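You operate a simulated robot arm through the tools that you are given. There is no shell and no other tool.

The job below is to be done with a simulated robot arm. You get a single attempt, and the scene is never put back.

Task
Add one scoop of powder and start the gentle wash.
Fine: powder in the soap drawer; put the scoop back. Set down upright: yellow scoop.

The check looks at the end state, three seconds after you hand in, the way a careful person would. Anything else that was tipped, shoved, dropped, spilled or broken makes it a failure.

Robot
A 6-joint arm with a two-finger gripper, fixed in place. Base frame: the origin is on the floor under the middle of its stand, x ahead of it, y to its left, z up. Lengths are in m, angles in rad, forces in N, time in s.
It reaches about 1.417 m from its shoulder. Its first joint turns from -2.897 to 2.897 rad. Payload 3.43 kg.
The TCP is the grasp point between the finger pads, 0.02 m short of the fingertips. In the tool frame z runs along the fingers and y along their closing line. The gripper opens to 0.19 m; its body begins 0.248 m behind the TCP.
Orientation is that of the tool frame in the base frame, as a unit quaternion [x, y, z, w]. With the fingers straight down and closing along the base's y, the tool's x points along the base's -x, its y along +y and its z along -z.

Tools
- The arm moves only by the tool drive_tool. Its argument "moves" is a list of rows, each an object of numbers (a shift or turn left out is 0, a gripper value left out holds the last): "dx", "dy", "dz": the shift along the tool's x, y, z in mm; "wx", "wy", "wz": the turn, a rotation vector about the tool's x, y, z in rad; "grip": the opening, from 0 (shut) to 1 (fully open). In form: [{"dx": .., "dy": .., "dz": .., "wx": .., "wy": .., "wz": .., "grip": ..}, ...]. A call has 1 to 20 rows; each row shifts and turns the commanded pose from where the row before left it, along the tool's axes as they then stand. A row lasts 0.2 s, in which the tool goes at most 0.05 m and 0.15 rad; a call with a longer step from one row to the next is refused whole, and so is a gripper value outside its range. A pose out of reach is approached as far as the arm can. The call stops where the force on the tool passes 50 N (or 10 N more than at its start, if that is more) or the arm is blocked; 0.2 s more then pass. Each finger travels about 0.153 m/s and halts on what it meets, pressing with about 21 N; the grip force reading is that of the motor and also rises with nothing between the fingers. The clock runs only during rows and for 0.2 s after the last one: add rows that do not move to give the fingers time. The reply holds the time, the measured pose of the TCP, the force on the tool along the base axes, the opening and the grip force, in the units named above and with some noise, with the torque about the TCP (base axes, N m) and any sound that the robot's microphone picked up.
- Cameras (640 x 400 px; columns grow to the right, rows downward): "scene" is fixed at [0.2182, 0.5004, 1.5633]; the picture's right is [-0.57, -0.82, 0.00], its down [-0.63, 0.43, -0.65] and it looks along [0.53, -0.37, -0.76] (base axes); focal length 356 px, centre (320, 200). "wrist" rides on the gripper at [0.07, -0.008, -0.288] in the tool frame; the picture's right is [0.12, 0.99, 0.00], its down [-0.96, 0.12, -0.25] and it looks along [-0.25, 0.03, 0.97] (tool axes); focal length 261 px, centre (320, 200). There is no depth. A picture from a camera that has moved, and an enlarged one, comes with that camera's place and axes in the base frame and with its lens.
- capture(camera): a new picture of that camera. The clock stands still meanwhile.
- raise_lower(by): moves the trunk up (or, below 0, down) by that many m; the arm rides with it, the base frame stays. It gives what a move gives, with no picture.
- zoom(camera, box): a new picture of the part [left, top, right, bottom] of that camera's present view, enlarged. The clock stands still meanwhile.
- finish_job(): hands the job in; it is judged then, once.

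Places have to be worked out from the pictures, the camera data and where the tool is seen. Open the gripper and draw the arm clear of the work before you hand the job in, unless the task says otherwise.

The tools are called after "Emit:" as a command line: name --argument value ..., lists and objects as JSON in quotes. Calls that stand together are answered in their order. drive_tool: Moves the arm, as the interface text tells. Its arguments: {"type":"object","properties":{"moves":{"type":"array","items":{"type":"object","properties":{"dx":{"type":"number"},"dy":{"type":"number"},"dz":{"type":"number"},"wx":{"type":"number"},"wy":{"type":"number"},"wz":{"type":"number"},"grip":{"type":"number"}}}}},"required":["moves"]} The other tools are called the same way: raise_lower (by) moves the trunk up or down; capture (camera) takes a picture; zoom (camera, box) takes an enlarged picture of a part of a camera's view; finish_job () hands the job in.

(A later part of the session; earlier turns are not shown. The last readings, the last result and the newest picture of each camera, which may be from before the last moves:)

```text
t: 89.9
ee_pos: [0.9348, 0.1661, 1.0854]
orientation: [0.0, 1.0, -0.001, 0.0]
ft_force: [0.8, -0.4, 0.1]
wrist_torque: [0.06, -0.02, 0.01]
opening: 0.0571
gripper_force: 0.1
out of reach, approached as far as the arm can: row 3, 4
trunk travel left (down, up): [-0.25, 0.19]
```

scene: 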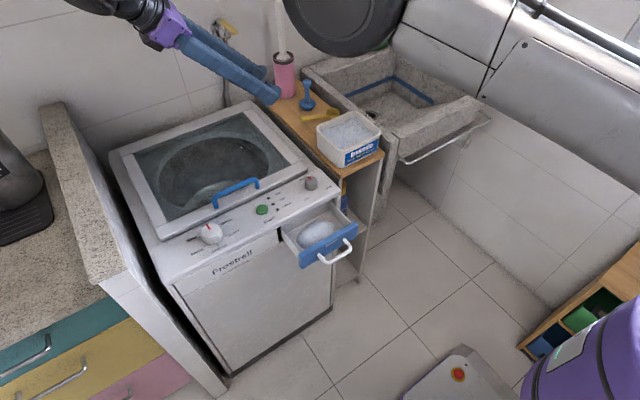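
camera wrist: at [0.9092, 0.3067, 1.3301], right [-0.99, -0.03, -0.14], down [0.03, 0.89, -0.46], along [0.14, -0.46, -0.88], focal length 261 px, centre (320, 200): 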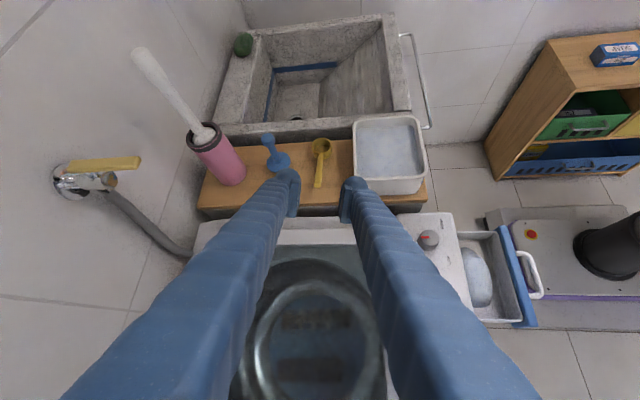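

Vertical again. I move over in front of the drawer handle and then lower the trunk by 0.2 m.

Emit:
drive_tool --moves '[{"dx": 45, "dy": 3, "dz": -4, "grip": 0.68}, {"dx": 45, "dy": 3, "dz": -4}, {"dx": 45, "dy": 3, "dz": -4}, {"dx": 45, "dy": 3, "dz": -4}, {"dx": 45, "dy": 3, "dz": -4}, {"dx": 45, "dy": 3, "dz": -4}, {"dx": 45, "dy": 3, "dz": -4}, {"dx": 45, "dy": 3, "dz": -4}, {}]'

Emit:
raise_lower --by -0.2

Emit:
capture --camera "wrist"

Emit:
zoom --camera "wrist" --box '[220, 140, 420, 265]'

```text
t: 91.9
ee_pos: [0.5746, 0.1874, 1.1183]
orientation: [0.0, 1.0, -0.002, -0.002]
ft_force: [1.5, -0.1, 0.8]
wrist_torque: [0.01, 0.02, -0.01]
opening: 0.1293
gripper_force: 0.1
trunk travel left (down, up): [-0.25, 0.19]
```

```text
t: 94.0
ee_pos: [0.5735, 0.188, 0.9191]
orientation: [-0.001, 1.0, -0.001, -0.001]
ft_force: [0.0, 0.6, 1.0]
wrist_torque: [-0.02, -0.03, -0.06]
opening: 0.1292
gripper_force: 0.1
trunk travel left (down, up): [-0.05, 0.39]
```

```text
taken
camera wrist: at [0.5038, 0.1796, 1.2061], right [-0.12, 0.99, 0.0], down [0.96, 0.12, 0.24], along [0.24, 0.03, -0.97], focal length 261 px, centre (320, 200)
```

wrist: 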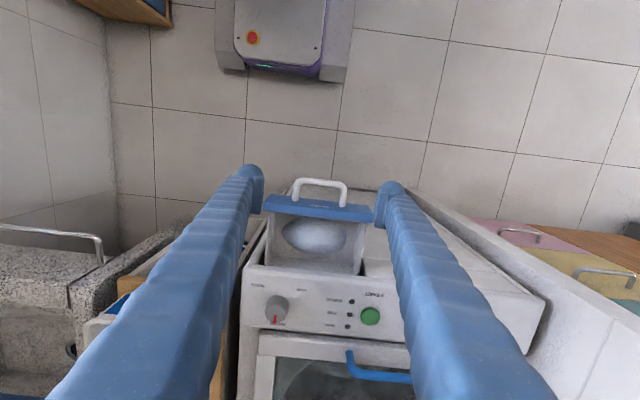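

```text
3.20 times, centred on (320, 202) of wrist
camera zoom: at [0.5038, 0.1796, 1.2061], right [-0.12, 0.99, 0.0], down [0.96, 0.12, 0.24], along [0.24, 0.03, -0.97], focal length 834 px, centre (320, 192)
```

zoom: 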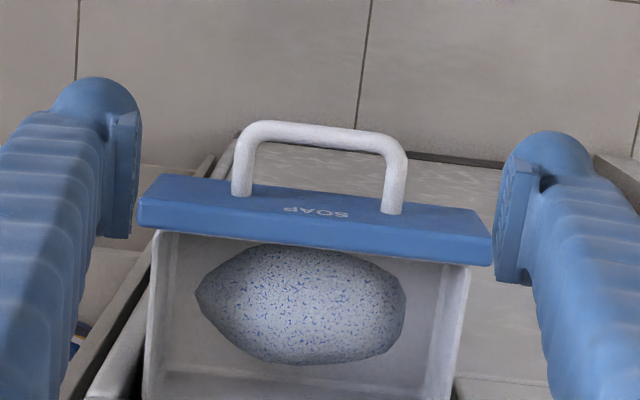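

Handle bar at x≈0.583, y≈0.19. I descend with fingers either side of it and close on the posts.

Emit:
drive_tool --moves '[{"dx": -5, "dy": 2, "dz": 40}, {"dz": 40}, {"dz": 35}, {"dz": 26}, {}, {"grip": 0.55}, {"grip": 0.48}, {"grip": 0.4}, {"grip": 0.3}, {}]'

Emit:
zoom --camera "wrist" --box '[220, 150, 420, 275]'

```text
t: 96.2
ee_pos: [0.5777, 0.1887, 0.779]
orientation: [-0.001, 1.0, -0.002, -0.001]
ft_force: [-0.1, 13.2, -1.0]
wrist_torque: [0.31, -0.02, 0.23]
opening: 0.0873
gripper_force: 45.1
trunk travel left (down, up): [-0.05, 0.39]
```

```text
3.20 times, centred on (320, 212) of wrist
camera zoom: at [0.5079, 0.1814, 1.0651], right [-0.12, 0.99, 0.0], down [0.96, 0.12, 0.25], along [0.24, 0.03, -0.97], focal length 834 px, centre (320, 160)
```

zoom: 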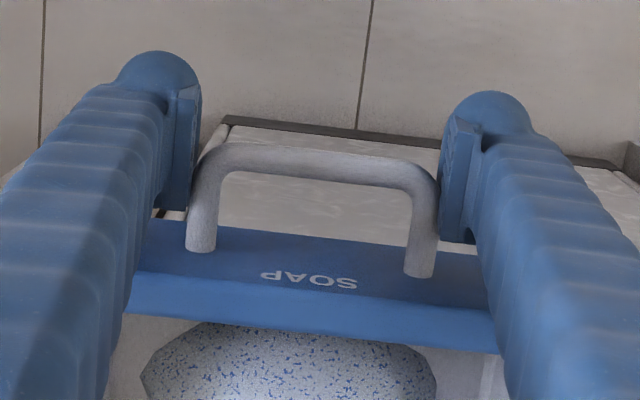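

Clamped. I push the drawer in gradually.

Emit:
drive_tool --moves '[{"dx": -4}, {"dx": -8}, {"dx": -10}, {"dx": -10}, {"dx": -10}, {"dx": -10}, {"dx": -10}, {"dx": -10}, {"dx": -10}, {"dx": -8}, {}]'

Emit:
zoom --camera "wrist" --box '[220, 150, 420, 275]'

```text
t: 98.7
ee_pos: [0.6707, 0.1883, 0.778]
orientation: [0.0, 1.0, -0.001, 0.0]
ft_force: [0.4, 10.2, 10.9]
wrist_torque: [-0.17, -0.2, 0.72]
opening: 0.0872
gripper_force: 44.9
trunk travel left (down, up): [-0.05, 0.39]
```

```text
3.20 times, centred on (320, 212) of wrist
camera zoom: at [0.5989, 0.1814, 1.065], right [-0.12, 0.99, 0.0], down [0.96, 0.12, 0.25], along [0.25, 0.03, -0.97], focal length 834 px, centre (320, 160)
```

zoom: 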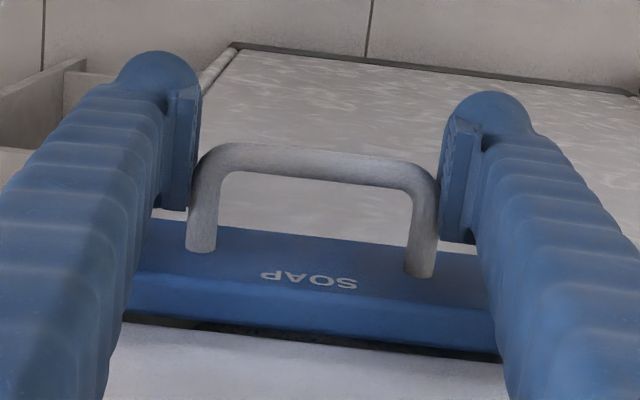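

Nearly shut, about 12 mm of gap left. I push the remainder in small steps until it seats.

Emit:
drive_tool --moves '[{"dx": -4}, {"dx": -4}, {"dx": -3}, {"dx": -2}, {"dx": -2}, {}]'

Emit:
zoom --camera "wrist" --box '[220, 150, 420, 275]'

Emit:
zoom --camera "scene" --box '[250, 150, 378, 230]'

```text
t: 100.0
ee_pos: [0.6838, 0.1895, 0.777]
orientation: [0.0, 1.0, -0.003, -0.001]
ft_force: [-9.4, 9.4, 12.3]
wrist_torque: [0.09, -0.06, 0.19]
opening: 0.0873
gripper_force: 45.0
trunk travel left (down, up): [-0.05, 0.39]
```

```text
3.20 times, centred on (320, 212) of wrist
camera zoom: at [0.613, 0.1816, 1.0653], right [-0.12, 0.99, 0.0], down [0.96, 0.12, 0.24], along [0.24, 0.03, -0.97], focal length 834 px, centre (320, 160)
```

zoom: 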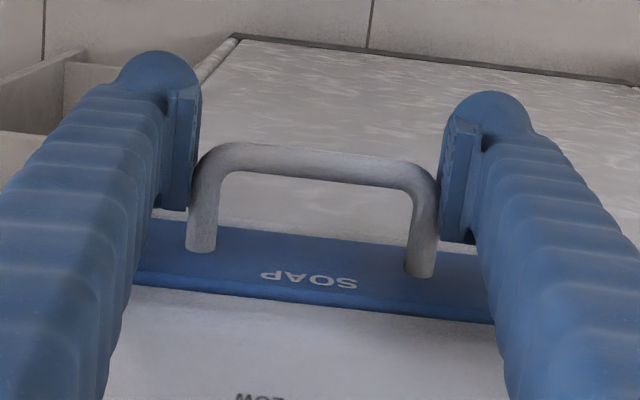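

```text
5.00 times, centred on (314, 190) of scene
camera zoom: at [0.2182, 0.5004, 1.5633], right [-0.57, -0.82, 0.0], down [-0.63, 0.43, -0.65], along [0.53, -0.37, -0.76], focal length 1781 px, centre (350, 250)
```

zoom: 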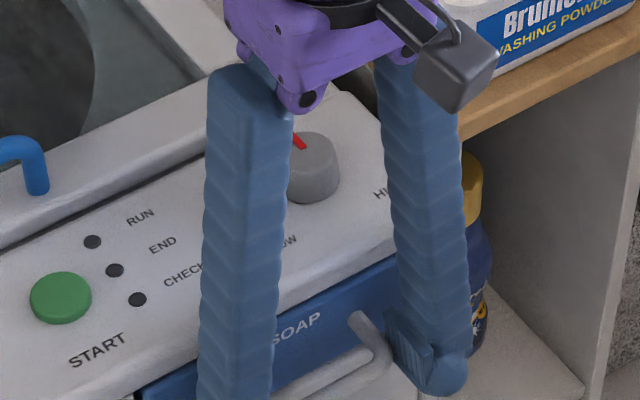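

It looks flush as at the start, with −9 N reaction. One more small press to confirm it is seated.

Emit:
drive_tool --moves '[{"dx": -1.5}, {"dx": -1.5}, {}]'

```text
t: 100.8
ee_pos: [0.6827, 0.1885, 0.7789]
orientation: [-0.001, 1.0, -0.004, -0.002]
ft_force: [-34.8, 9.7, 13.2]
wrist_torque: [0.03, 0.12, 0.18]
opening: 0.0872
gripper_force: 44.9
trunk travel left (down, up): [-0.05, 0.39]
```

Solid stop: the drawer is fully closed. I relax the push, release, back off and rise.

Emit:
drive_tool --moves '[{"dx": 1.5}, {"dx": 1.0}, {"grip": 0.5}, {"grip": 0.62}, {"grip": 0.68}, {"dx": 20}, {"dx": 25}, {"dz": -30}, {"dz": -45}, {"dz": -45}, {"dz": -45}, {"dz": -45}, {"dz": -45}, {"dz": -30}, {}]'

Emit:
capture --camera "scene"

Emit:
zoom --camera "scene" --box '[150, 150, 350, 275]'

Emit:
capture --camera "wrist"

```text
t: 104.0
ee_pos: [0.6393, 0.1895, 1.062]
orientation: [-0.001, 1.0, -0.001, -0.001]
ft_force: [0.1, -0.4, 0.0]
wrist_torque: [0.04, -0.02, -0.01]
opening: 0.1293
gripper_force: 0.0
trunk travel left (down, up): [-0.05, 0.39]
```

```text
taken
```

scene: 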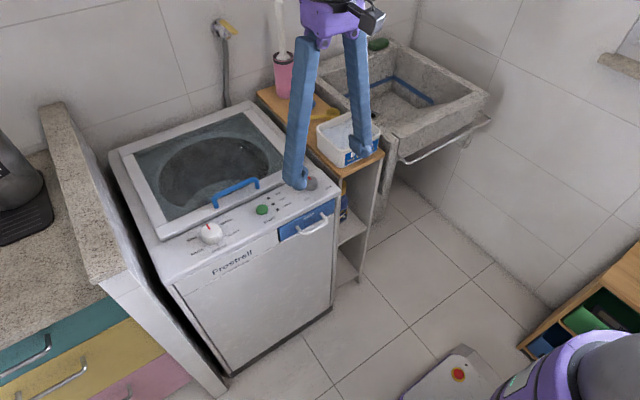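

```text
3.20 times, centred on (250, 212) of scene
camera zoom: at [0.2182, 0.5004, 1.5633], right [-0.57, -0.82, 0.0], down [-0.63, 0.43, -0.65], along [0.53, -0.37, -0.76], focal length 1140 px, centre (544, 160)
```

zoom: 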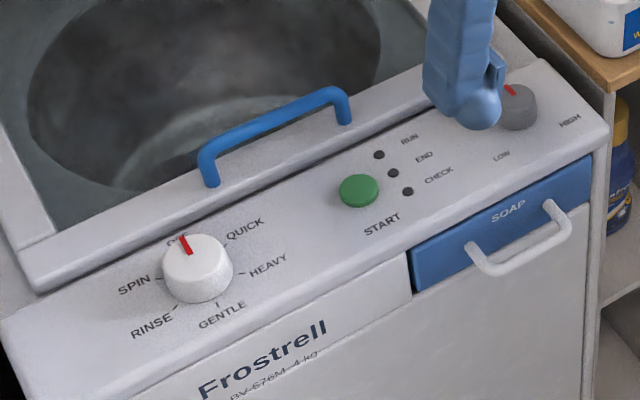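

```text
taken
camera wrist: at [0.5688, 0.1817, 1.3497], right [-0.12, 0.99, 0.0], down [0.96, 0.12, 0.24], along [0.24, 0.03, -0.97], focal length 261 px, centre (320, 200)
```

wrist: 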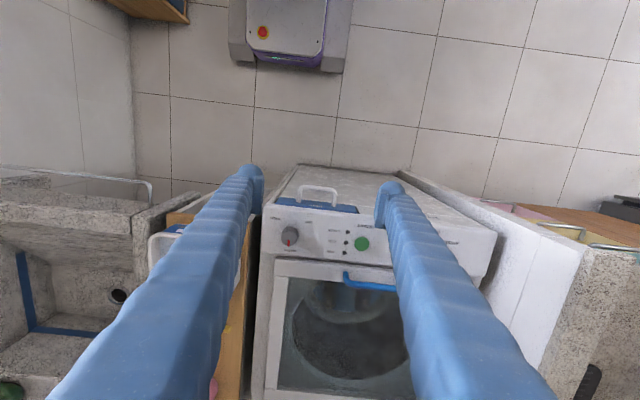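

Drawer closed, nothing disturbed. Next the programme knob: I move over toward it to look from above.

Emit:
drive_tool --moves '[{"dx": -10, "dy": 40}, {"dx": -10, "dy": 40}, {"dx": -10, "dy": 40}, {"dx": -10, "dy": 40}, {"dx": -10, "dy": 40}, {"dx": -10, "dy": 38}, {}]'

Emit:
capture --camera "wrist"

Emit:
zoom --camera "wrist" --box '[250, 180, 410, 280]'

Emit:
zoom --camera "scene" --box '[170, 200, 250, 260]'

```text
t: 105.7
ee_pos: [0.7031, 0.4289, 1.0592]
orientation: [0.0, 1.0, -0.002, -0.002]
ft_force: [0.3, 0.6, -0.2]
wrist_torque: [-0.12, 0.02, -0.03]
opening: 0.129
gripper_force: 0.0
trunk travel left (down, up): [-0.05, 0.39]
```

```text
taken
camera wrist: at [0.6325, 0.421, 1.3462], right [-0.12, 0.99, 0.0], down [0.96, 0.12, 0.24], along [0.24, 0.03, -0.97], focal length 261 px, centre (320, 200)
```

wrist: 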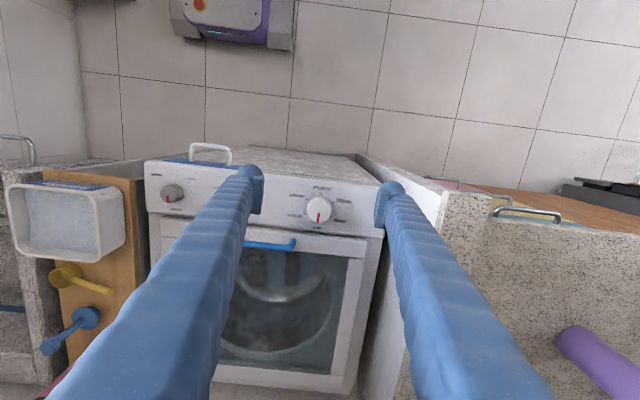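

```text
4.00 times, centred on (330, 230) of wrist
camera zoom: at [0.6325, 0.421, 1.3462], right [-0.12, 0.99, 0.0], down [0.96, 0.12, 0.24], along [0.24, 0.03, -0.97], focal length 1043 px, centre (280, 80)
```

zoom: 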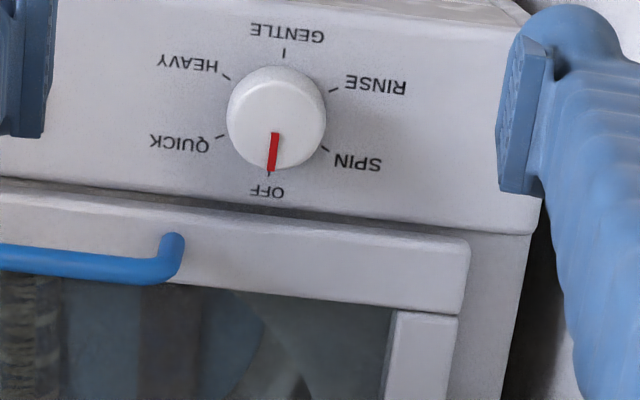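

```text
6.67 times, centred on (210, 230) of scene
camera zoom: at [0.2182, 0.5004, 1.5633], right [-0.57, -0.82, 0.0], down [-0.63, 0.43, -0.65], along [0.53, -0.37, -0.76], focal length 2374 px, centre (1053, 0)
```

zoom: 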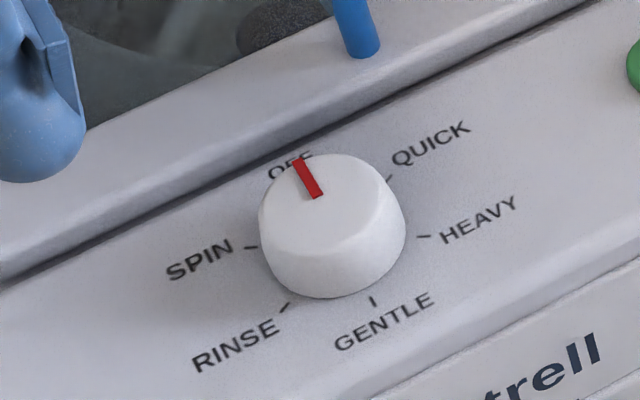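

The panel is flat at z≈0.840; the knob axis is at about (0.778, 0.4355), ~48 mm wide, top ≈0.866, pointer on OFF with GENTLE 180° away. Because the lid edge is close (x≈0.824), I'll turn it clockwise in three 60° bites; I pre-yaw −30° and come over the knob.

Emit:
drive_tool --moves '[{"wz": -0.131, "grip": 0.34}, {"wz": -0.131}, {"wz": -0.131}, {"wz": -0.131}, {"dx": -34.1, "dy": -15.9}, {"dx": -34.1, "dy": -15.9}, {"dz": 43}, {"dz": 43}, {"dz": 43}, {}]'

Emit:
capture --camera "wrist"

Emit:
zoom --camera "scene" --box '[160, 170, 288, 260]'

```text
t: 107.8
ee_pos: [0.7735, 0.4337, 0.9316]
orientation: [-0.259, 0.966, -0.002, -0.002]
ft_force: [1.2, 0.2, -0.4]
wrist_torque: [-0.05, 0.0, 0.0]
opening: 0.0647
gripper_force: 0.1
trunk travel left (down, up): [-0.05, 0.39]
```

```text
taken
camera wrist: at [0.7169, 0.3915, 1.2195], right [-0.6, 0.8, 0.0], down [0.78, 0.58, 0.24], along [0.2, 0.15, -0.97], focal length 261 px, centre (320, 200)
```

wrist: 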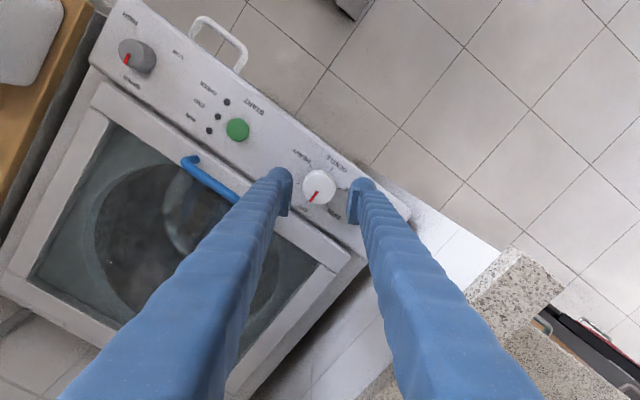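

```text
4.44 times, centred on (224, 215) of scene
camera zoom: at [0.2182, 0.5004, 1.5633], right [-0.57, -0.82, 0.0], down [-0.63, 0.43, -0.65], along [0.53, -0.37, -0.76], focal length 1583 px, centre (747, 133)
```

zoom: 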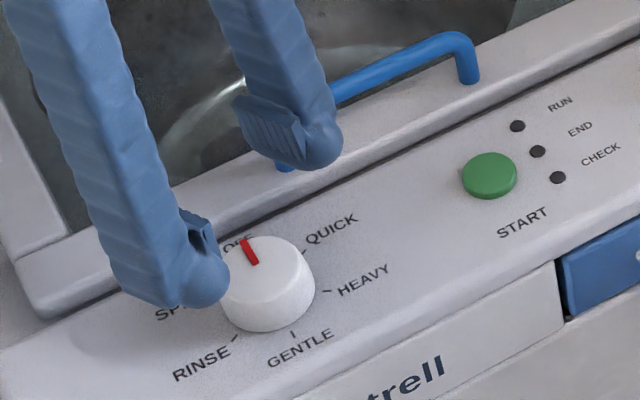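

I zoom to check alignment of the knob between the pads and the clearance to the lid handle.

Emit:
zoom --camera "wrist" --box '[240, 140, 400, 240]'

```text
4.00 times, centred on (320, 190) of wrist
camera zoom: at [0.7169, 0.3915, 1.2195], right [-0.6, 0.8, 0.0], down [0.78, 0.58, 0.24], along [0.2, 0.15, -0.97], focal length 1043 px, centre (320, 240)
```

zoom: 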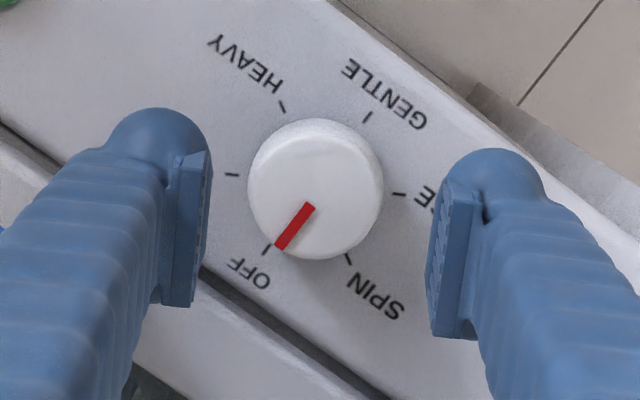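

The tool axis is 5.5 mm short of the knob axis; I correct that, narrow the fingers slightly, and descend around the knob.

Emit:
drive_tool --moves '[{"dx": -5.3, "dy": -0.6, "grip": 0.305}, {}, {"dz": 25}, {"dz": 20}, {"dz": 10}, {}]'

Emit:
zoom --camera "wrist" --box '[240, 140, 400, 240]'

Emit:
zoom --camera "scene" --box '[160, 170, 288, 260]'

```text
t: 109.2
ee_pos: [0.7788, 0.4351, 0.8773]
orientation: [-0.26, 0.966, -0.002, -0.001]
ft_force: [0.5, -0.6, 0.3]
wrist_torque: [-0.01, 0.03, 0.0]
opening: 0.0578
gripper_force: 0.1
trunk travel left (down, up): [-0.05, 0.39]
```

```text
4.00 times, centred on (320, 190) of wrist
camera zoom: at [0.7227, 0.3935, 1.1645], right [-0.6, 0.8, 0.0], down [0.78, 0.58, 0.24], along [0.2, 0.15, -0.97], focal length 1043 px, centre (320, 240)
```

zoom: 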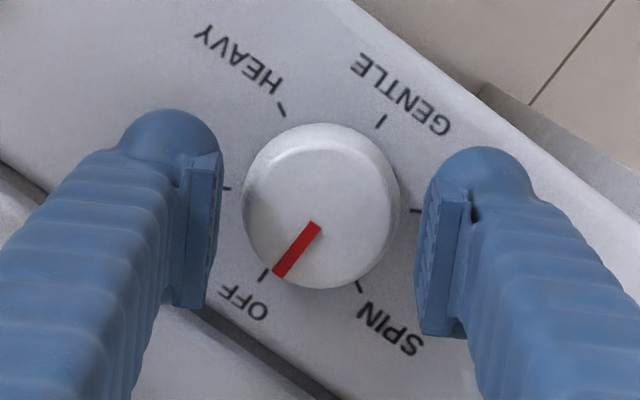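

```text
4.44 times, centred on (224, 215) of scene
camera zoom: at [0.2182, 0.5004, 1.5633], right [-0.57, -0.82, 0.0], down [-0.63, 0.43, -0.65], along [0.53, -0.37, -0.76], focal length 1583 px, centre (747, 133)
```

zoom: 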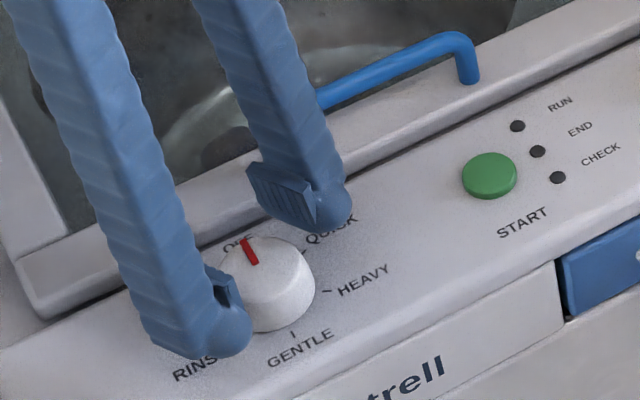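

Well centred, and the finger clears the lid. I descend the last 13 mm and close on the knob.

Emit:
drive_tool --moves '[{"dz": 7}, {"dz": 5}, {}, {"grip": 0.26}, {"grip": 0.22}, {"grip": 0.15}, {}, {}]'

Emit:
zoom --camera "wrist" --box '[240, 140, 400, 240]'

```text
t: 111.0
ee_pos: [0.7803, 0.4367, 0.8653]
orientation: [-0.259, 0.966, -0.002, -0.001]
ft_force: [-2.6, 3.7, -2.9]
wrist_torque: [0.07, 0.04, -0.02]
opening: 0.045
gripper_force: 45.1
trunk travel left (down, up): [-0.05, 0.39]
```

```text
4.00 times, centred on (320, 190) of wrist
camera zoom: at [0.723, 0.3938, 1.152], right [-0.6, 0.8, 0.0], down [0.78, 0.58, 0.24], along [0.19, 0.15, -0.97], focal length 1043 px, centre (320, 240)
```

zoom: 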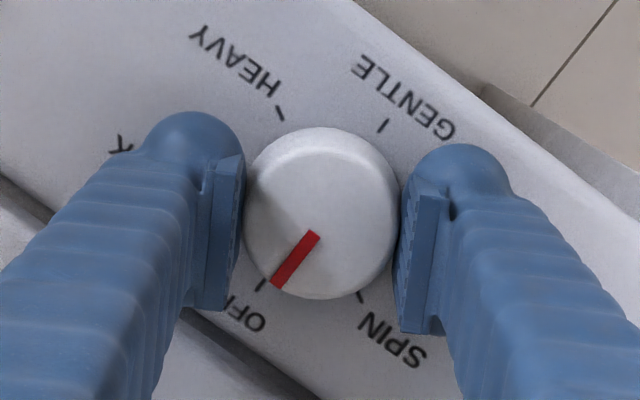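

Gripped (45 mm). I turn clockwise by 30° first and check.

Emit:
drive_tool --moves '[{"wz": 0.1}, {"wz": 0.1}, {"wz": 0.1}, {"wz": 0.1}, {"wz": 0.124}, {}]'

Emit:
zoom --camera "wrist" --box '[240, 140, 400, 240]'

```text
t: 112.5
ee_pos: [0.7803, 0.4352, 0.8651]
orientation: [0.0, 1.0, -0.002, -0.002]
ft_force: [-3.0, -10.7, -2.3]
wrist_torque: [-0.11, 0.07, 0.01]
opening: 0.0448
gripper_force: 45.1
trunk travel left (down, up): [-0.05, 0.39]
```

```text
4.00 times, centred on (320, 190) of wrist
camera zoom: at [0.7095, 0.4278, 1.152], right [-0.12, 0.99, 0.0], down [0.96, 0.12, 0.24], along [0.24, 0.03, -0.97], focal length 1043 px, centre (320, 240)
```

zoom: 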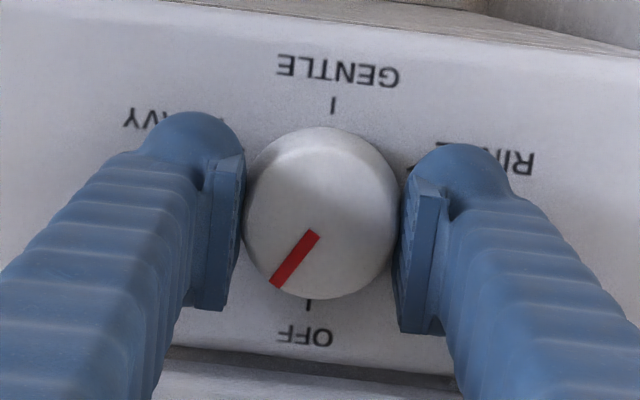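

The knob follows the grip (pointer left OFF toward QUICK) with little torque. I continue another 30°.

Emit:
drive_tool --moves '[{"wz": 0.1}, {"wz": 0.1}, {"wz": 0.1}, {"wz": 0.1}, {"wz": 0.124}, {}]'

Emit:
zoom --camera "wrist" --box '[240, 140, 400, 240]'

Emit:
zoom --camera "scene" --box '[160, 170, 288, 260]'

```text
t: 113.8
ee_pos: [0.7792, 0.434, 0.8651]
orientation: [0.259, 0.966, -0.002, -0.002]
ft_force: [-4.8, -16.8, -5.8]
wrist_torque: [-0.23, -0.01, 0.01]
opening: 0.0447
gripper_force: 45.8
trunk travel left (down, up): [-0.05, 0.39]
```

```text
4.00 times, centred on (320, 190) of wrist
camera zoom: at [0.7147, 0.4635, 1.1519], right [0.39, 0.92, 0.0], down [0.89, -0.38, 0.25], along [0.22, -0.1, -0.97], focal length 1043 px, centre (320, 240)
```

zoom: 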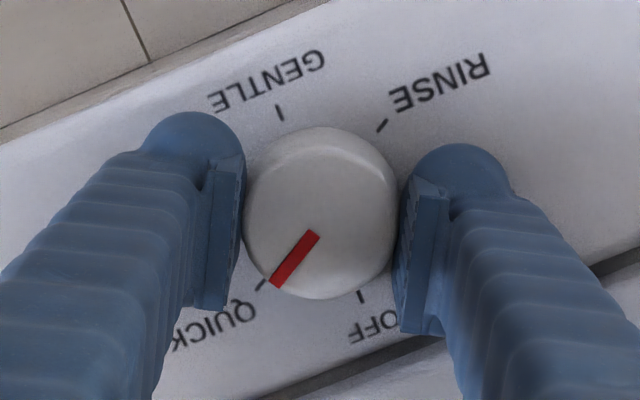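

```text
4.44 times, centred on (224, 215) of scene
camera zoom: at [0.2182, 0.5004, 1.5633], right [-0.57, -0.82, 0.0], down [-0.63, 0.43, -0.65], along [0.53, -0.37, -0.76], focal length 1583 px, centre (747, 133)
```

zoom: 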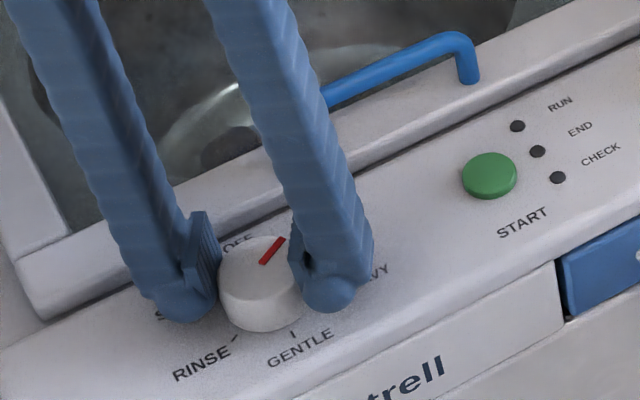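

Pointer is at QUICK. I release, rise 28 mm, turn back 60° and recheck before the second bite.

Emit:
drive_tool --moves '[{"grip": 0.27}, {"grip": 0.305}, {}, {"dz": -10}, {"dz": -18}, {"wz": -0.131}, {"wz": -0.131}, {"wz": -0.131}, {"wz": -0.131}, {"wz": -0.131}, {"wz": -0.131}, {"wz": -0.131}, {"wz": -0.131}, {}]'

Emit:
zoom --camera "wrist" --box '[240, 140, 400, 240]'

```text
t: 116.8
ee_pos: [0.7799, 0.4362, 0.8941]
orientation: [-0.26, 0.966, -0.001, -0.001]
ft_force: [-0.6, 0.3, 0.0]
wrist_torque: [0.0, -0.01, -0.03]
opening: 0.058
gripper_force: 0.0
trunk travel left (down, up): [-0.05, 0.39]
```

```text
4.00 times, centred on (320, 190) of wrist
camera zoom: at [0.7232, 0.3945, 1.1807], right [-0.6, 0.8, 0.0], down [0.77, 0.58, 0.24], along [0.19, 0.15, -0.97], focal length 1043 px, centre (320, 240)
```

zoom: 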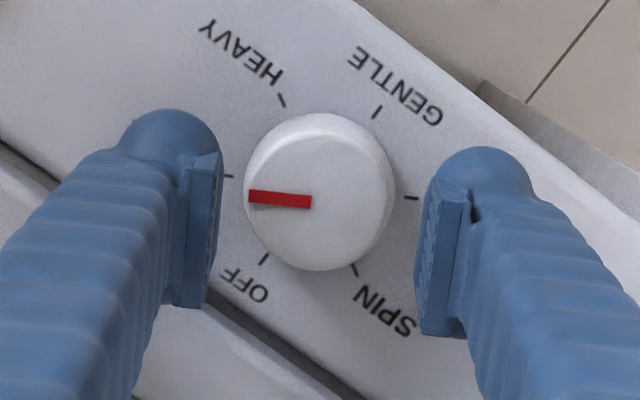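

The knob stayed at QUICK. Second bite: descend, close and turn another 60°.

Emit:
drive_tool --moves '[{"dz": 15}, {"dz": 9}, {"dz": 5}, {}, {"grip": 0.26}, {"grip": 0.22}, {"grip": 0.15}, {}, {"wz": 0.1}, {"wz": 0.131}, {"wz": 0.131}, {"wz": 0.131}, {"wz": 0.131}, {"wz": 0.131}, {"wz": 0.131}, {"wz": 0.131}, {"wz": 0.031}, {}]'

Emit:
zoom --camera "wrist" --box '[240, 140, 400, 240]'

```text
t: 120.7
ee_pos: [0.78, 0.4348, 0.8645]
orientation: [0.259, 0.966, -0.003, -0.002]
ft_force: [6.4, -21.5, 2.2]
wrist_torque: [-0.31, -0.11, 0.03]
opening: 0.0448
gripper_force: 45.3
trunk travel left (down, up): [-0.05, 0.39]
```

```text
4.00 times, centred on (320, 190) of wrist
camera zoom: at [0.7151, 0.4632, 1.1516], right [0.39, 0.92, 0.0], down [0.89, -0.38, 0.25], along [0.22, -0.1, -0.97], focal length 1043 px, centre (320, 240)
```

zoom: 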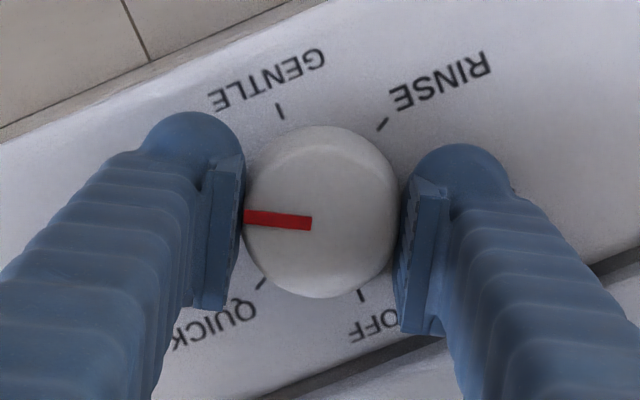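

Pointer is now at HEAVY. I release, rise, turn back 60° for the third bite.

Emit:
drive_tool --moves '[{"grip": 0.27}, {"grip": 0.305}, {}, {"dz": -10}, {"dz": -18}, {"wz": -0.131}, {"wz": -0.131}, {"wz": -0.131}, {"wz": -0.131}, {"wz": -0.131}, {"wz": -0.131}, {"wz": -0.131}, {"wz": -0.131}, {}]'

Emit:
zoom --camera "wrist" --box '[240, 140, 400, 240]'

```text
t: 123.7
ee_pos: [0.7796, 0.4361, 0.8919]
orientation: [-0.26, 0.966, -0.001, -0.001]
ft_force: [0.1, -0.6, -0.1]
wrist_torque: [0.01, 0.0, -0.01]
opening: 0.058
gripper_force: 0.1
trunk travel left (down, up): [-0.05, 0.39]
```

```text
4.00 times, centred on (320, 190) of wrist
camera zoom: at [0.7231, 0.3942, 1.1796], right [-0.6, 0.8, 0.0], down [0.77, 0.58, 0.24], along [0.19, 0.15, -0.97], focal length 1043 px, centre (320, 240)
```

zoom: 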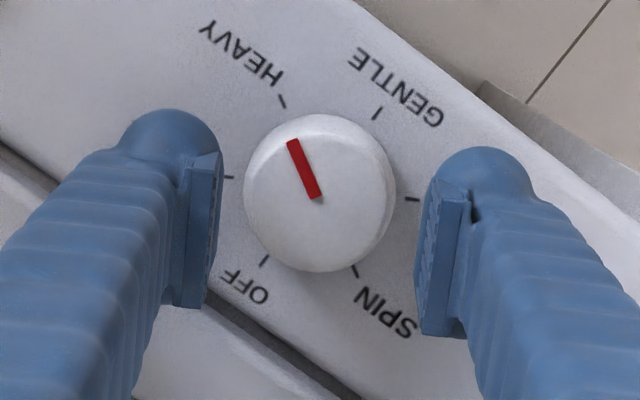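

Pointer points at HEAVY exactly. Third bite: descend, close and turn 60° to GENTLE.

Emit:
drive_tool --moves '[{"dz": 14}, {"dz": 8}, {"dz": 5}, {}, {"grip": 0.26}, {"grip": 0.22}, {"grip": 0.15}, {}, {"wz": 0.1}, {"wz": 0.131}, {"wz": 0.131}, {"wz": 0.131}, {"wz": 0.131}, {"wz": 0.131}, {"wz": 0.131}, {"wz": 0.131}, {"wz": 0.031}, {}]'

Emit:
zoom --camera "wrist" --box '[240, 140, 400, 240]'

Emit:
zoom --camera "scene" --box '[160, 170, 288, 260]'

```text
t: 127.5
ee_pos: [0.7789, 0.4342, 0.8657]
orientation: [0.259, 0.966, -0.002, -0.002]
ft_force: [-5.7, -14.4, -0.7]
wrist_torque: [-0.1, 0.09, 0.01]
opening: 0.0447
gripper_force: 44.8
trunk travel left (down, up): [-0.05, 0.39]
```

```text
4.00 times, centred on (320, 190) of wrist
camera zoom: at [0.7143, 0.4636, 1.152], right [0.39, 0.92, 0.0], down [0.89, -0.38, 0.25], along [0.22, -0.1, -0.97], focal length 1043 px, centre (320, 240)
```

zoom: 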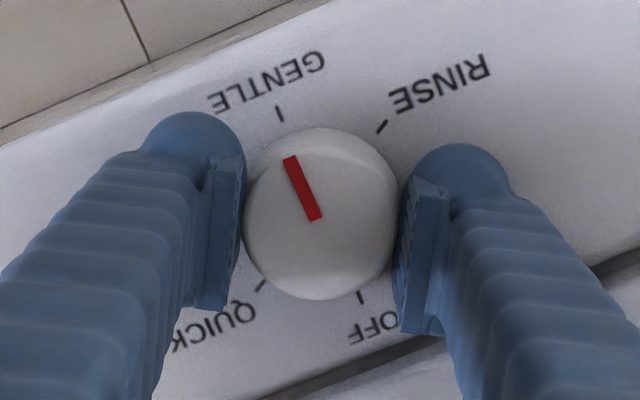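

```text
4.44 times, centred on (224, 215) of scene
camera zoom: at [0.2182, 0.5004, 1.5633], right [-0.57, -0.82, 0.0], down [-0.63, 0.43, -0.65], along [0.53, -0.37, -0.76], focal length 1583 px, centre (747, 133)
```

zoom: 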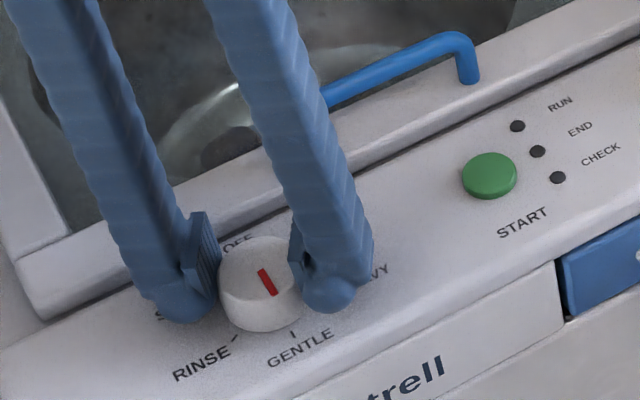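

The pointer is on GENTLE. I release, rise, un-yaw, and close the fingers to prepare to press START.

Emit:
drive_tool --moves '[{"grip": 0.27}, {"grip": 0.305}, {}, {"dz": -15}, {"dz": -35}, {"dz": -45}, {"dz": -30}, {"wz": -0.131}, {"wz": -0.131}, {"wz": -0.131}, {"wz": -0.131}, {"grip": 0.1}, {"grip": 0.0}, {}, {}]'

Emit:
zoom --camera "scene" --box '[160, 150, 320, 260]'

Emit:
capture --camera "wrist"

```text
t: 130.7
ee_pos: [0.78, 0.4367, 0.9911]
orientation: [-0.001, 1.0, -0.002, -0.002]
ft_force: [0.4, -0.8, 0.1]
wrist_torque: [-0.03, 0.0, 0.0]
opening: 0.0001
gripper_force: 20.9
trunk travel left (down, up): [-0.05, 0.39]
```

```text
3.64 times, centred on (240, 205) of scene
camera zoom: at [0.2182, 0.5004, 1.5633], right [-0.57, -0.82, 0.0], down [-0.63, 0.43, -0.65], along [0.53, -0.37, -0.76], focal length 1295 px, centre (611, 182)
```

zoom: 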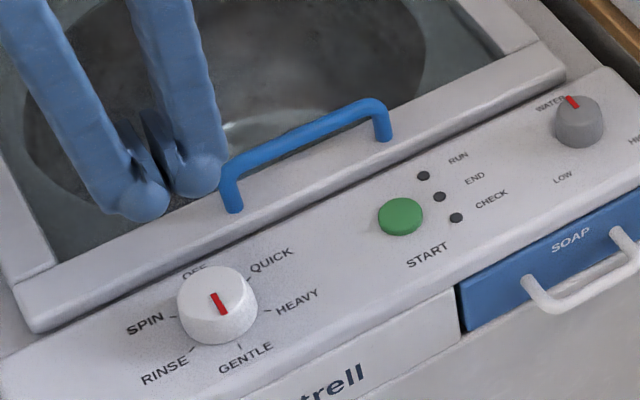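

```text
taken
camera wrist: at [0.7101, 0.4286, 1.2769], right [-0.12, 0.99, 0.0], down [0.96, 0.12, 0.24], along [0.24, 0.03, -0.97], focal length 261 px, centre (320, 200)
```

wrist: 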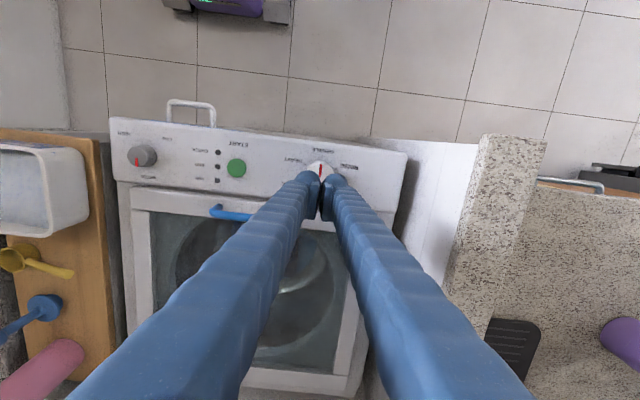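

GENTLE is set, and lamps are still dark. I zoom to locate the START button precisely.

Emit:
zoom --camera "wrist" --box '[190, 130, 290, 192]'

Emit:
zoom --camera "scene" --box '[240, 185, 304, 225]'

```text
6.40 times, centred on (240, 161) of wrist
camera zoom: at [0.7101, 0.4286, 1.2769], right [-0.12, 0.99, 0.0], down [0.96, 0.12, 0.24], along [0.24, 0.03, -0.97], focal length 1668 px, centre (832, 450)
```

zoom: 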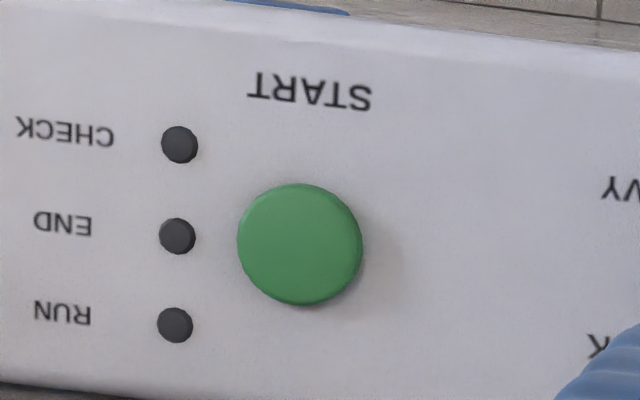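

```text
10.00 times, centred on (272, 205) of scene
camera zoom: at [0.2182, 0.5004, 1.5633], right [-0.57, -0.82, 0.0], down [-0.63, 0.43, -0.65], along [0.53, -0.37, -0.76], focal length 3561 px, centre (800, 150)
```

zoom: 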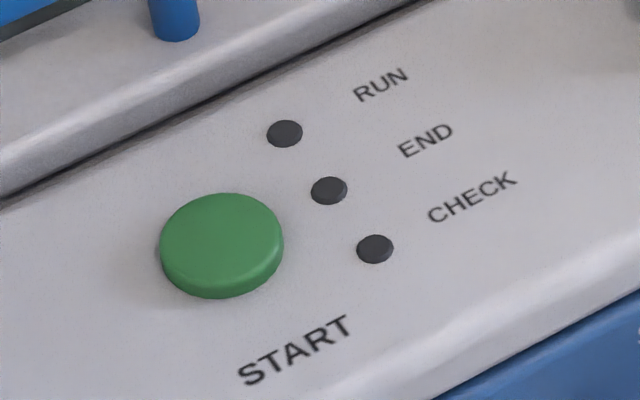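

START is at about (0.780, 0.296), 32 mm wide, top ≈0.847. I tilt the closed fingers 20° so only one fingertip leads, and move above the button.

Emit:
drive_tool --moves '[{"wx": -0.1163}, {"wx": -0.1163}, {"wx": -0.1163}, {"dx": -3, "dy": -43.2, "dz": -4.7}, {"dx": -3, "dy": -43.2, "dz": -4.7}, {"dx": -3, "dy": -43.2, "dz": -4.7}, {}]'

Emit:
zoom --camera "scene" --box '[200, 140, 328, 230]'

Emit:
capture --camera "wrist"

```text
t: 132.2
ee_pos: [0.7901, 0.3079, 0.9571]
orientation: [-0.001, 0.985, 0.171, -0.001]
ft_force: [0.5, -0.1, 0.3]
wrist_torque: [0.12, 0.01, 0.03]
opening: 0.0002
gripper_force: 21.0
trunk travel left (down, up): [-0.05, 0.39]
```

```text
4.44 times, centred on (264, 185) of scene
camera zoom: at [0.2182, 0.5004, 1.5633], right [-0.57, -0.82, 0.0], down [-0.63, 0.43, -0.65], along [0.53, -0.37, -0.76], focal length 1583 px, centre (569, 267)
```

zoom: 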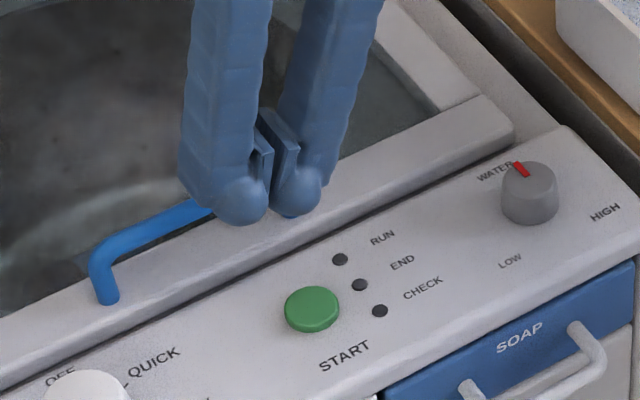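

```text
taken
camera wrist: at [0.7191, 0.202, 1.225], right [-0.12, 0.93, 0.34], down [0.96, 0.03, 0.27], along [0.24, 0.36, -0.9], focal length 261 px, centre (320, 200)
```

wrist: 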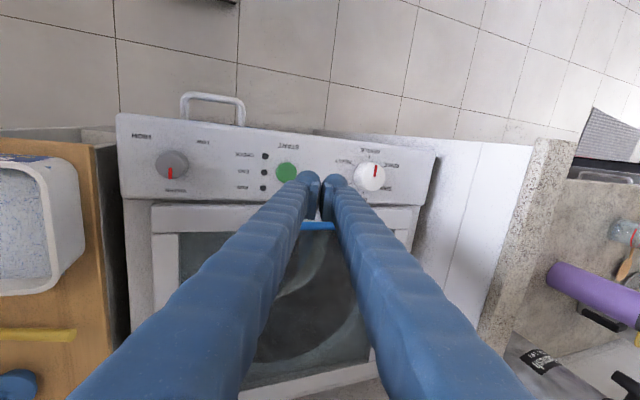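

The lower fingertip is above the button. I descend most of the way and check.

Emit:
drive_tool --moves '[{"dy": -13.7, "dz": 37.6}, {"dy": -8.6, "dz": 23.5}, {"dy": -2.4, "dz": 6.6}, {}]'

Emit:
zoom --camera "scene" --box '[220, 170, 316, 230]'

Emit:
zoom --camera "wrist" --box '[240, 120, 400, 220]'

```text
t: 133.2
ee_pos: [0.7891, 0.3095, 0.887]
orientation: [-0.001, 0.985, 0.172, -0.002]
ft_force: [0.2, -0.1, -0.5]
wrist_torque: [-0.01, 0.02, -0.01]
opening: 0.0001
gripper_force: 21.3
trunk travel left (down, up): [-0.05, 0.39]
```

```text
6.67 times, centred on (268, 200) of scene
camera zoom: at [0.2182, 0.5004, 1.5633], right [-0.57, -0.82, 0.0], down [-0.63, 0.43, -0.65], along [0.53, -0.37, -0.76], focal length 2374 px, centre (667, 200)
```

zoom: 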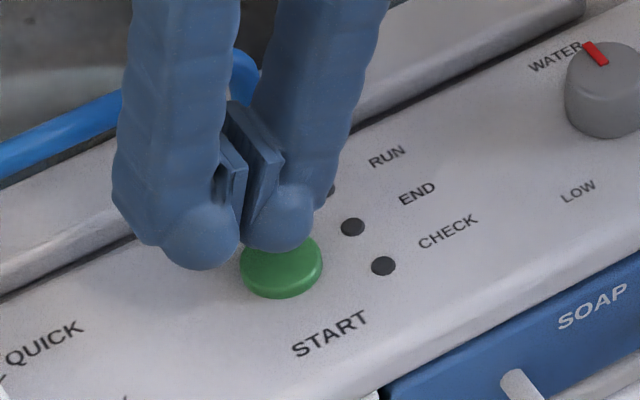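

```text
4.00 times, centred on (320, 170) of wrist
camera zoom: at [0.7191, 0.2039, 1.1542], right [-0.12, 0.93, 0.34], down [0.96, 0.03, 0.27], along [0.24, 0.36, -0.9], focal length 1043 px, centre (320, 320)
```

zoom: 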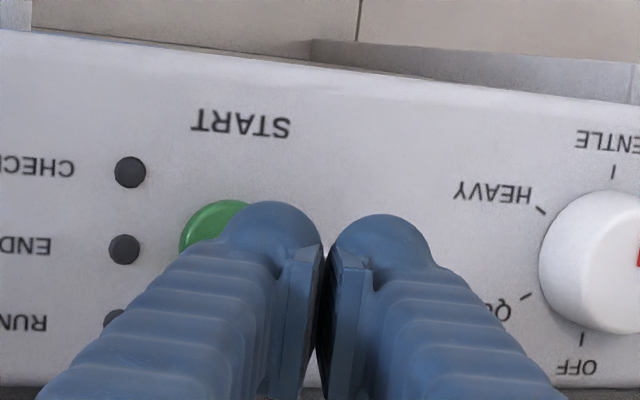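

Alignment is good. I press down in small steps.

Emit:
drive_tool --moves '[{"dy": -1.7, "dz": 4.7}, {"dy": -1.7, "dz": 4.7}, {"dy": -1.0, "dz": 2.8}, {"dy": -0.7, "dz": 1.9}, {}]'

Emit:
zoom --camera "scene" --box '[220, 170, 316, 230]'

```text
t: 134.4
ee_pos: [0.7878, 0.3092, 0.8735]
orientation: [-0.001, 0.985, 0.172, -0.002]
ft_force: [0.3, -0.6, -0.6]
wrist_torque: [-0.01, -0.01, 0.01]
opening: 0.0
gripper_force: 21.3
trunk travel left (down, up): [-0.05, 0.39]
```

```text
6.67 times, centred on (268, 200) of scene
camera zoom: at [0.2182, 0.5004, 1.5633], right [-0.57, -0.82, 0.0], down [-0.63, 0.43, -0.65], along [0.53, -0.37, -0.76], focal length 2374 px, centre (667, 200)
```

zoom: 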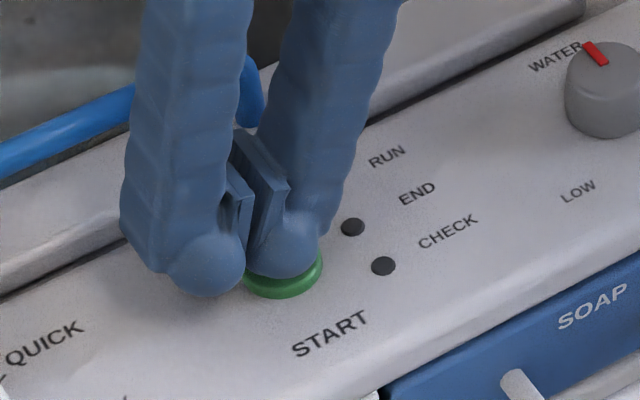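

Just about touching, no force yet. I continue pressing in 2 mm steps.

Emit:
drive_tool --moves '[{"dy": -0.7, "dz": 1.9}, {"dy": -0.7, "dz": 1.9}, {}]'

```text
t: 135.2
ee_pos: [0.7885, 0.3093, 0.868]
orientation: [-0.001, 0.985, 0.171, -0.002]
ft_force: [0.5, -0.3, -0.2]
wrist_torque: [0.0, -0.01, -0.03]
opening: 0.0
gripper_force: 20.9
trunk travel left (down, up): [-0.05, 0.39]
```

Emit:
drive_tool --moves '[{"dy": -0.7, "dz": 1.9}, {}, {"dy": -0.5, "dz": 1.4}, {}]'

Emit:
zoom --camera "scene" --box '[220, 170, 316, 230]'

```text
t: 136.2
ee_pos: [0.7882, 0.3097, 0.8667]
orientation: [-0.001, 0.985, 0.172, -0.001]
ft_force: [0.9, 0.7, 1.2]
wrist_torque: [-0.01, -0.04, -0.03]
opening: 0.0
gripper_force: 20.9
trunk travel left (down, up): [-0.05, 0.39]
```

```text
6.67 times, centred on (268, 200) of scene
camera zoom: at [0.2182, 0.5004, 1.5633], right [-0.57, -0.82, 0.0], down [-0.63, 0.43, -0.65], along [0.53, -0.37, -0.76], focal length 2374 px, centre (667, 200)
```

zoom: 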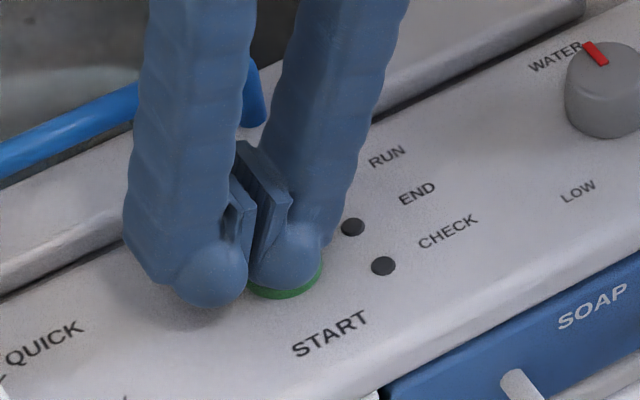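

Contact is beginning (1 N). I keep pressing gently.

Emit:
drive_tool --moves '[{"dy": -0.5, "dz": 1.4}, {"dy": -0.5, "dz": 1.4}, {}]'

```text
t: 137.1
ee_pos: [0.7888, 0.3094, 0.8622]
orientation: [-0.001, 0.985, 0.172, -0.001]
ft_force: [0.7, -0.3, 3.1]
wrist_torque: [-0.02, 0.0, -0.03]
opening: 0.0001
gripper_force: 20.6
trunk travel left (down, up): [-0.05, 0.39]
heard: click
```

A click was heard at 3 N. I lift off straight away and check the lamps.

Emit:
drive_tool --moves '[{"dy": 3.4, "dz": -9.4}, {"dy": 8.6, "dz": -23.5}, {"dy": 13.7, "dz": -37.6}, {"dy": 13.7, "dz": -37.6}, {}]'

Emit:
zoom --camera "scene" --box '[170, 150, 330, 260]'

Emit:
capture --camera "wrist"

```text
t: 138.2
ee_pos: [0.7876, 0.3082, 0.9765]
orientation: [0.0, 0.985, 0.172, -0.002]
ft_force: [0.5, -0.1, 0.5]
wrist_torque: [-0.01, -0.02, -0.01]
opening: 0.0003
gripper_force: 20.7
trunk travel left (down, up): [-0.05, 0.39]
```

```text
3.64 times, centred on (250, 205) of scene
camera zoom: at [0.2182, 0.5004, 1.5633], right [-0.57, -0.82, 0.0], down [-0.63, 0.43, -0.65], along [0.53, -0.37, -0.76], focal length 1295 px, centre (574, 182)
```

zoom: 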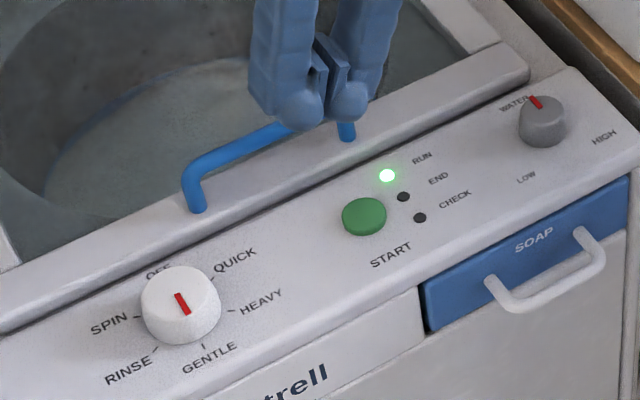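

```text
taken
camera wrist: at [0.7178, 0.2035, 1.2433], right [-0.12, 0.93, 0.34], down [0.96, 0.03, 0.27], along [0.24, 0.36, -0.9], focal length 261 px, centre (320, 200)
```

wrist: 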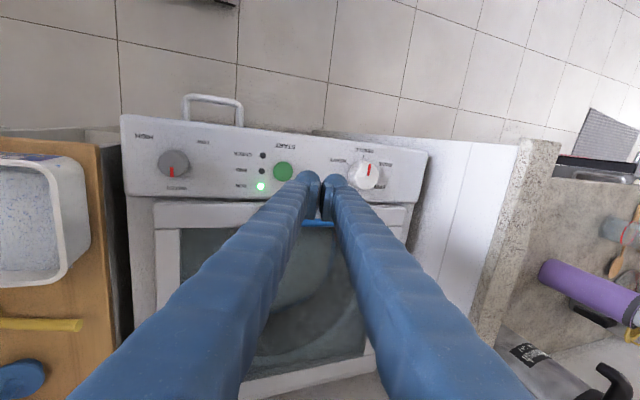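

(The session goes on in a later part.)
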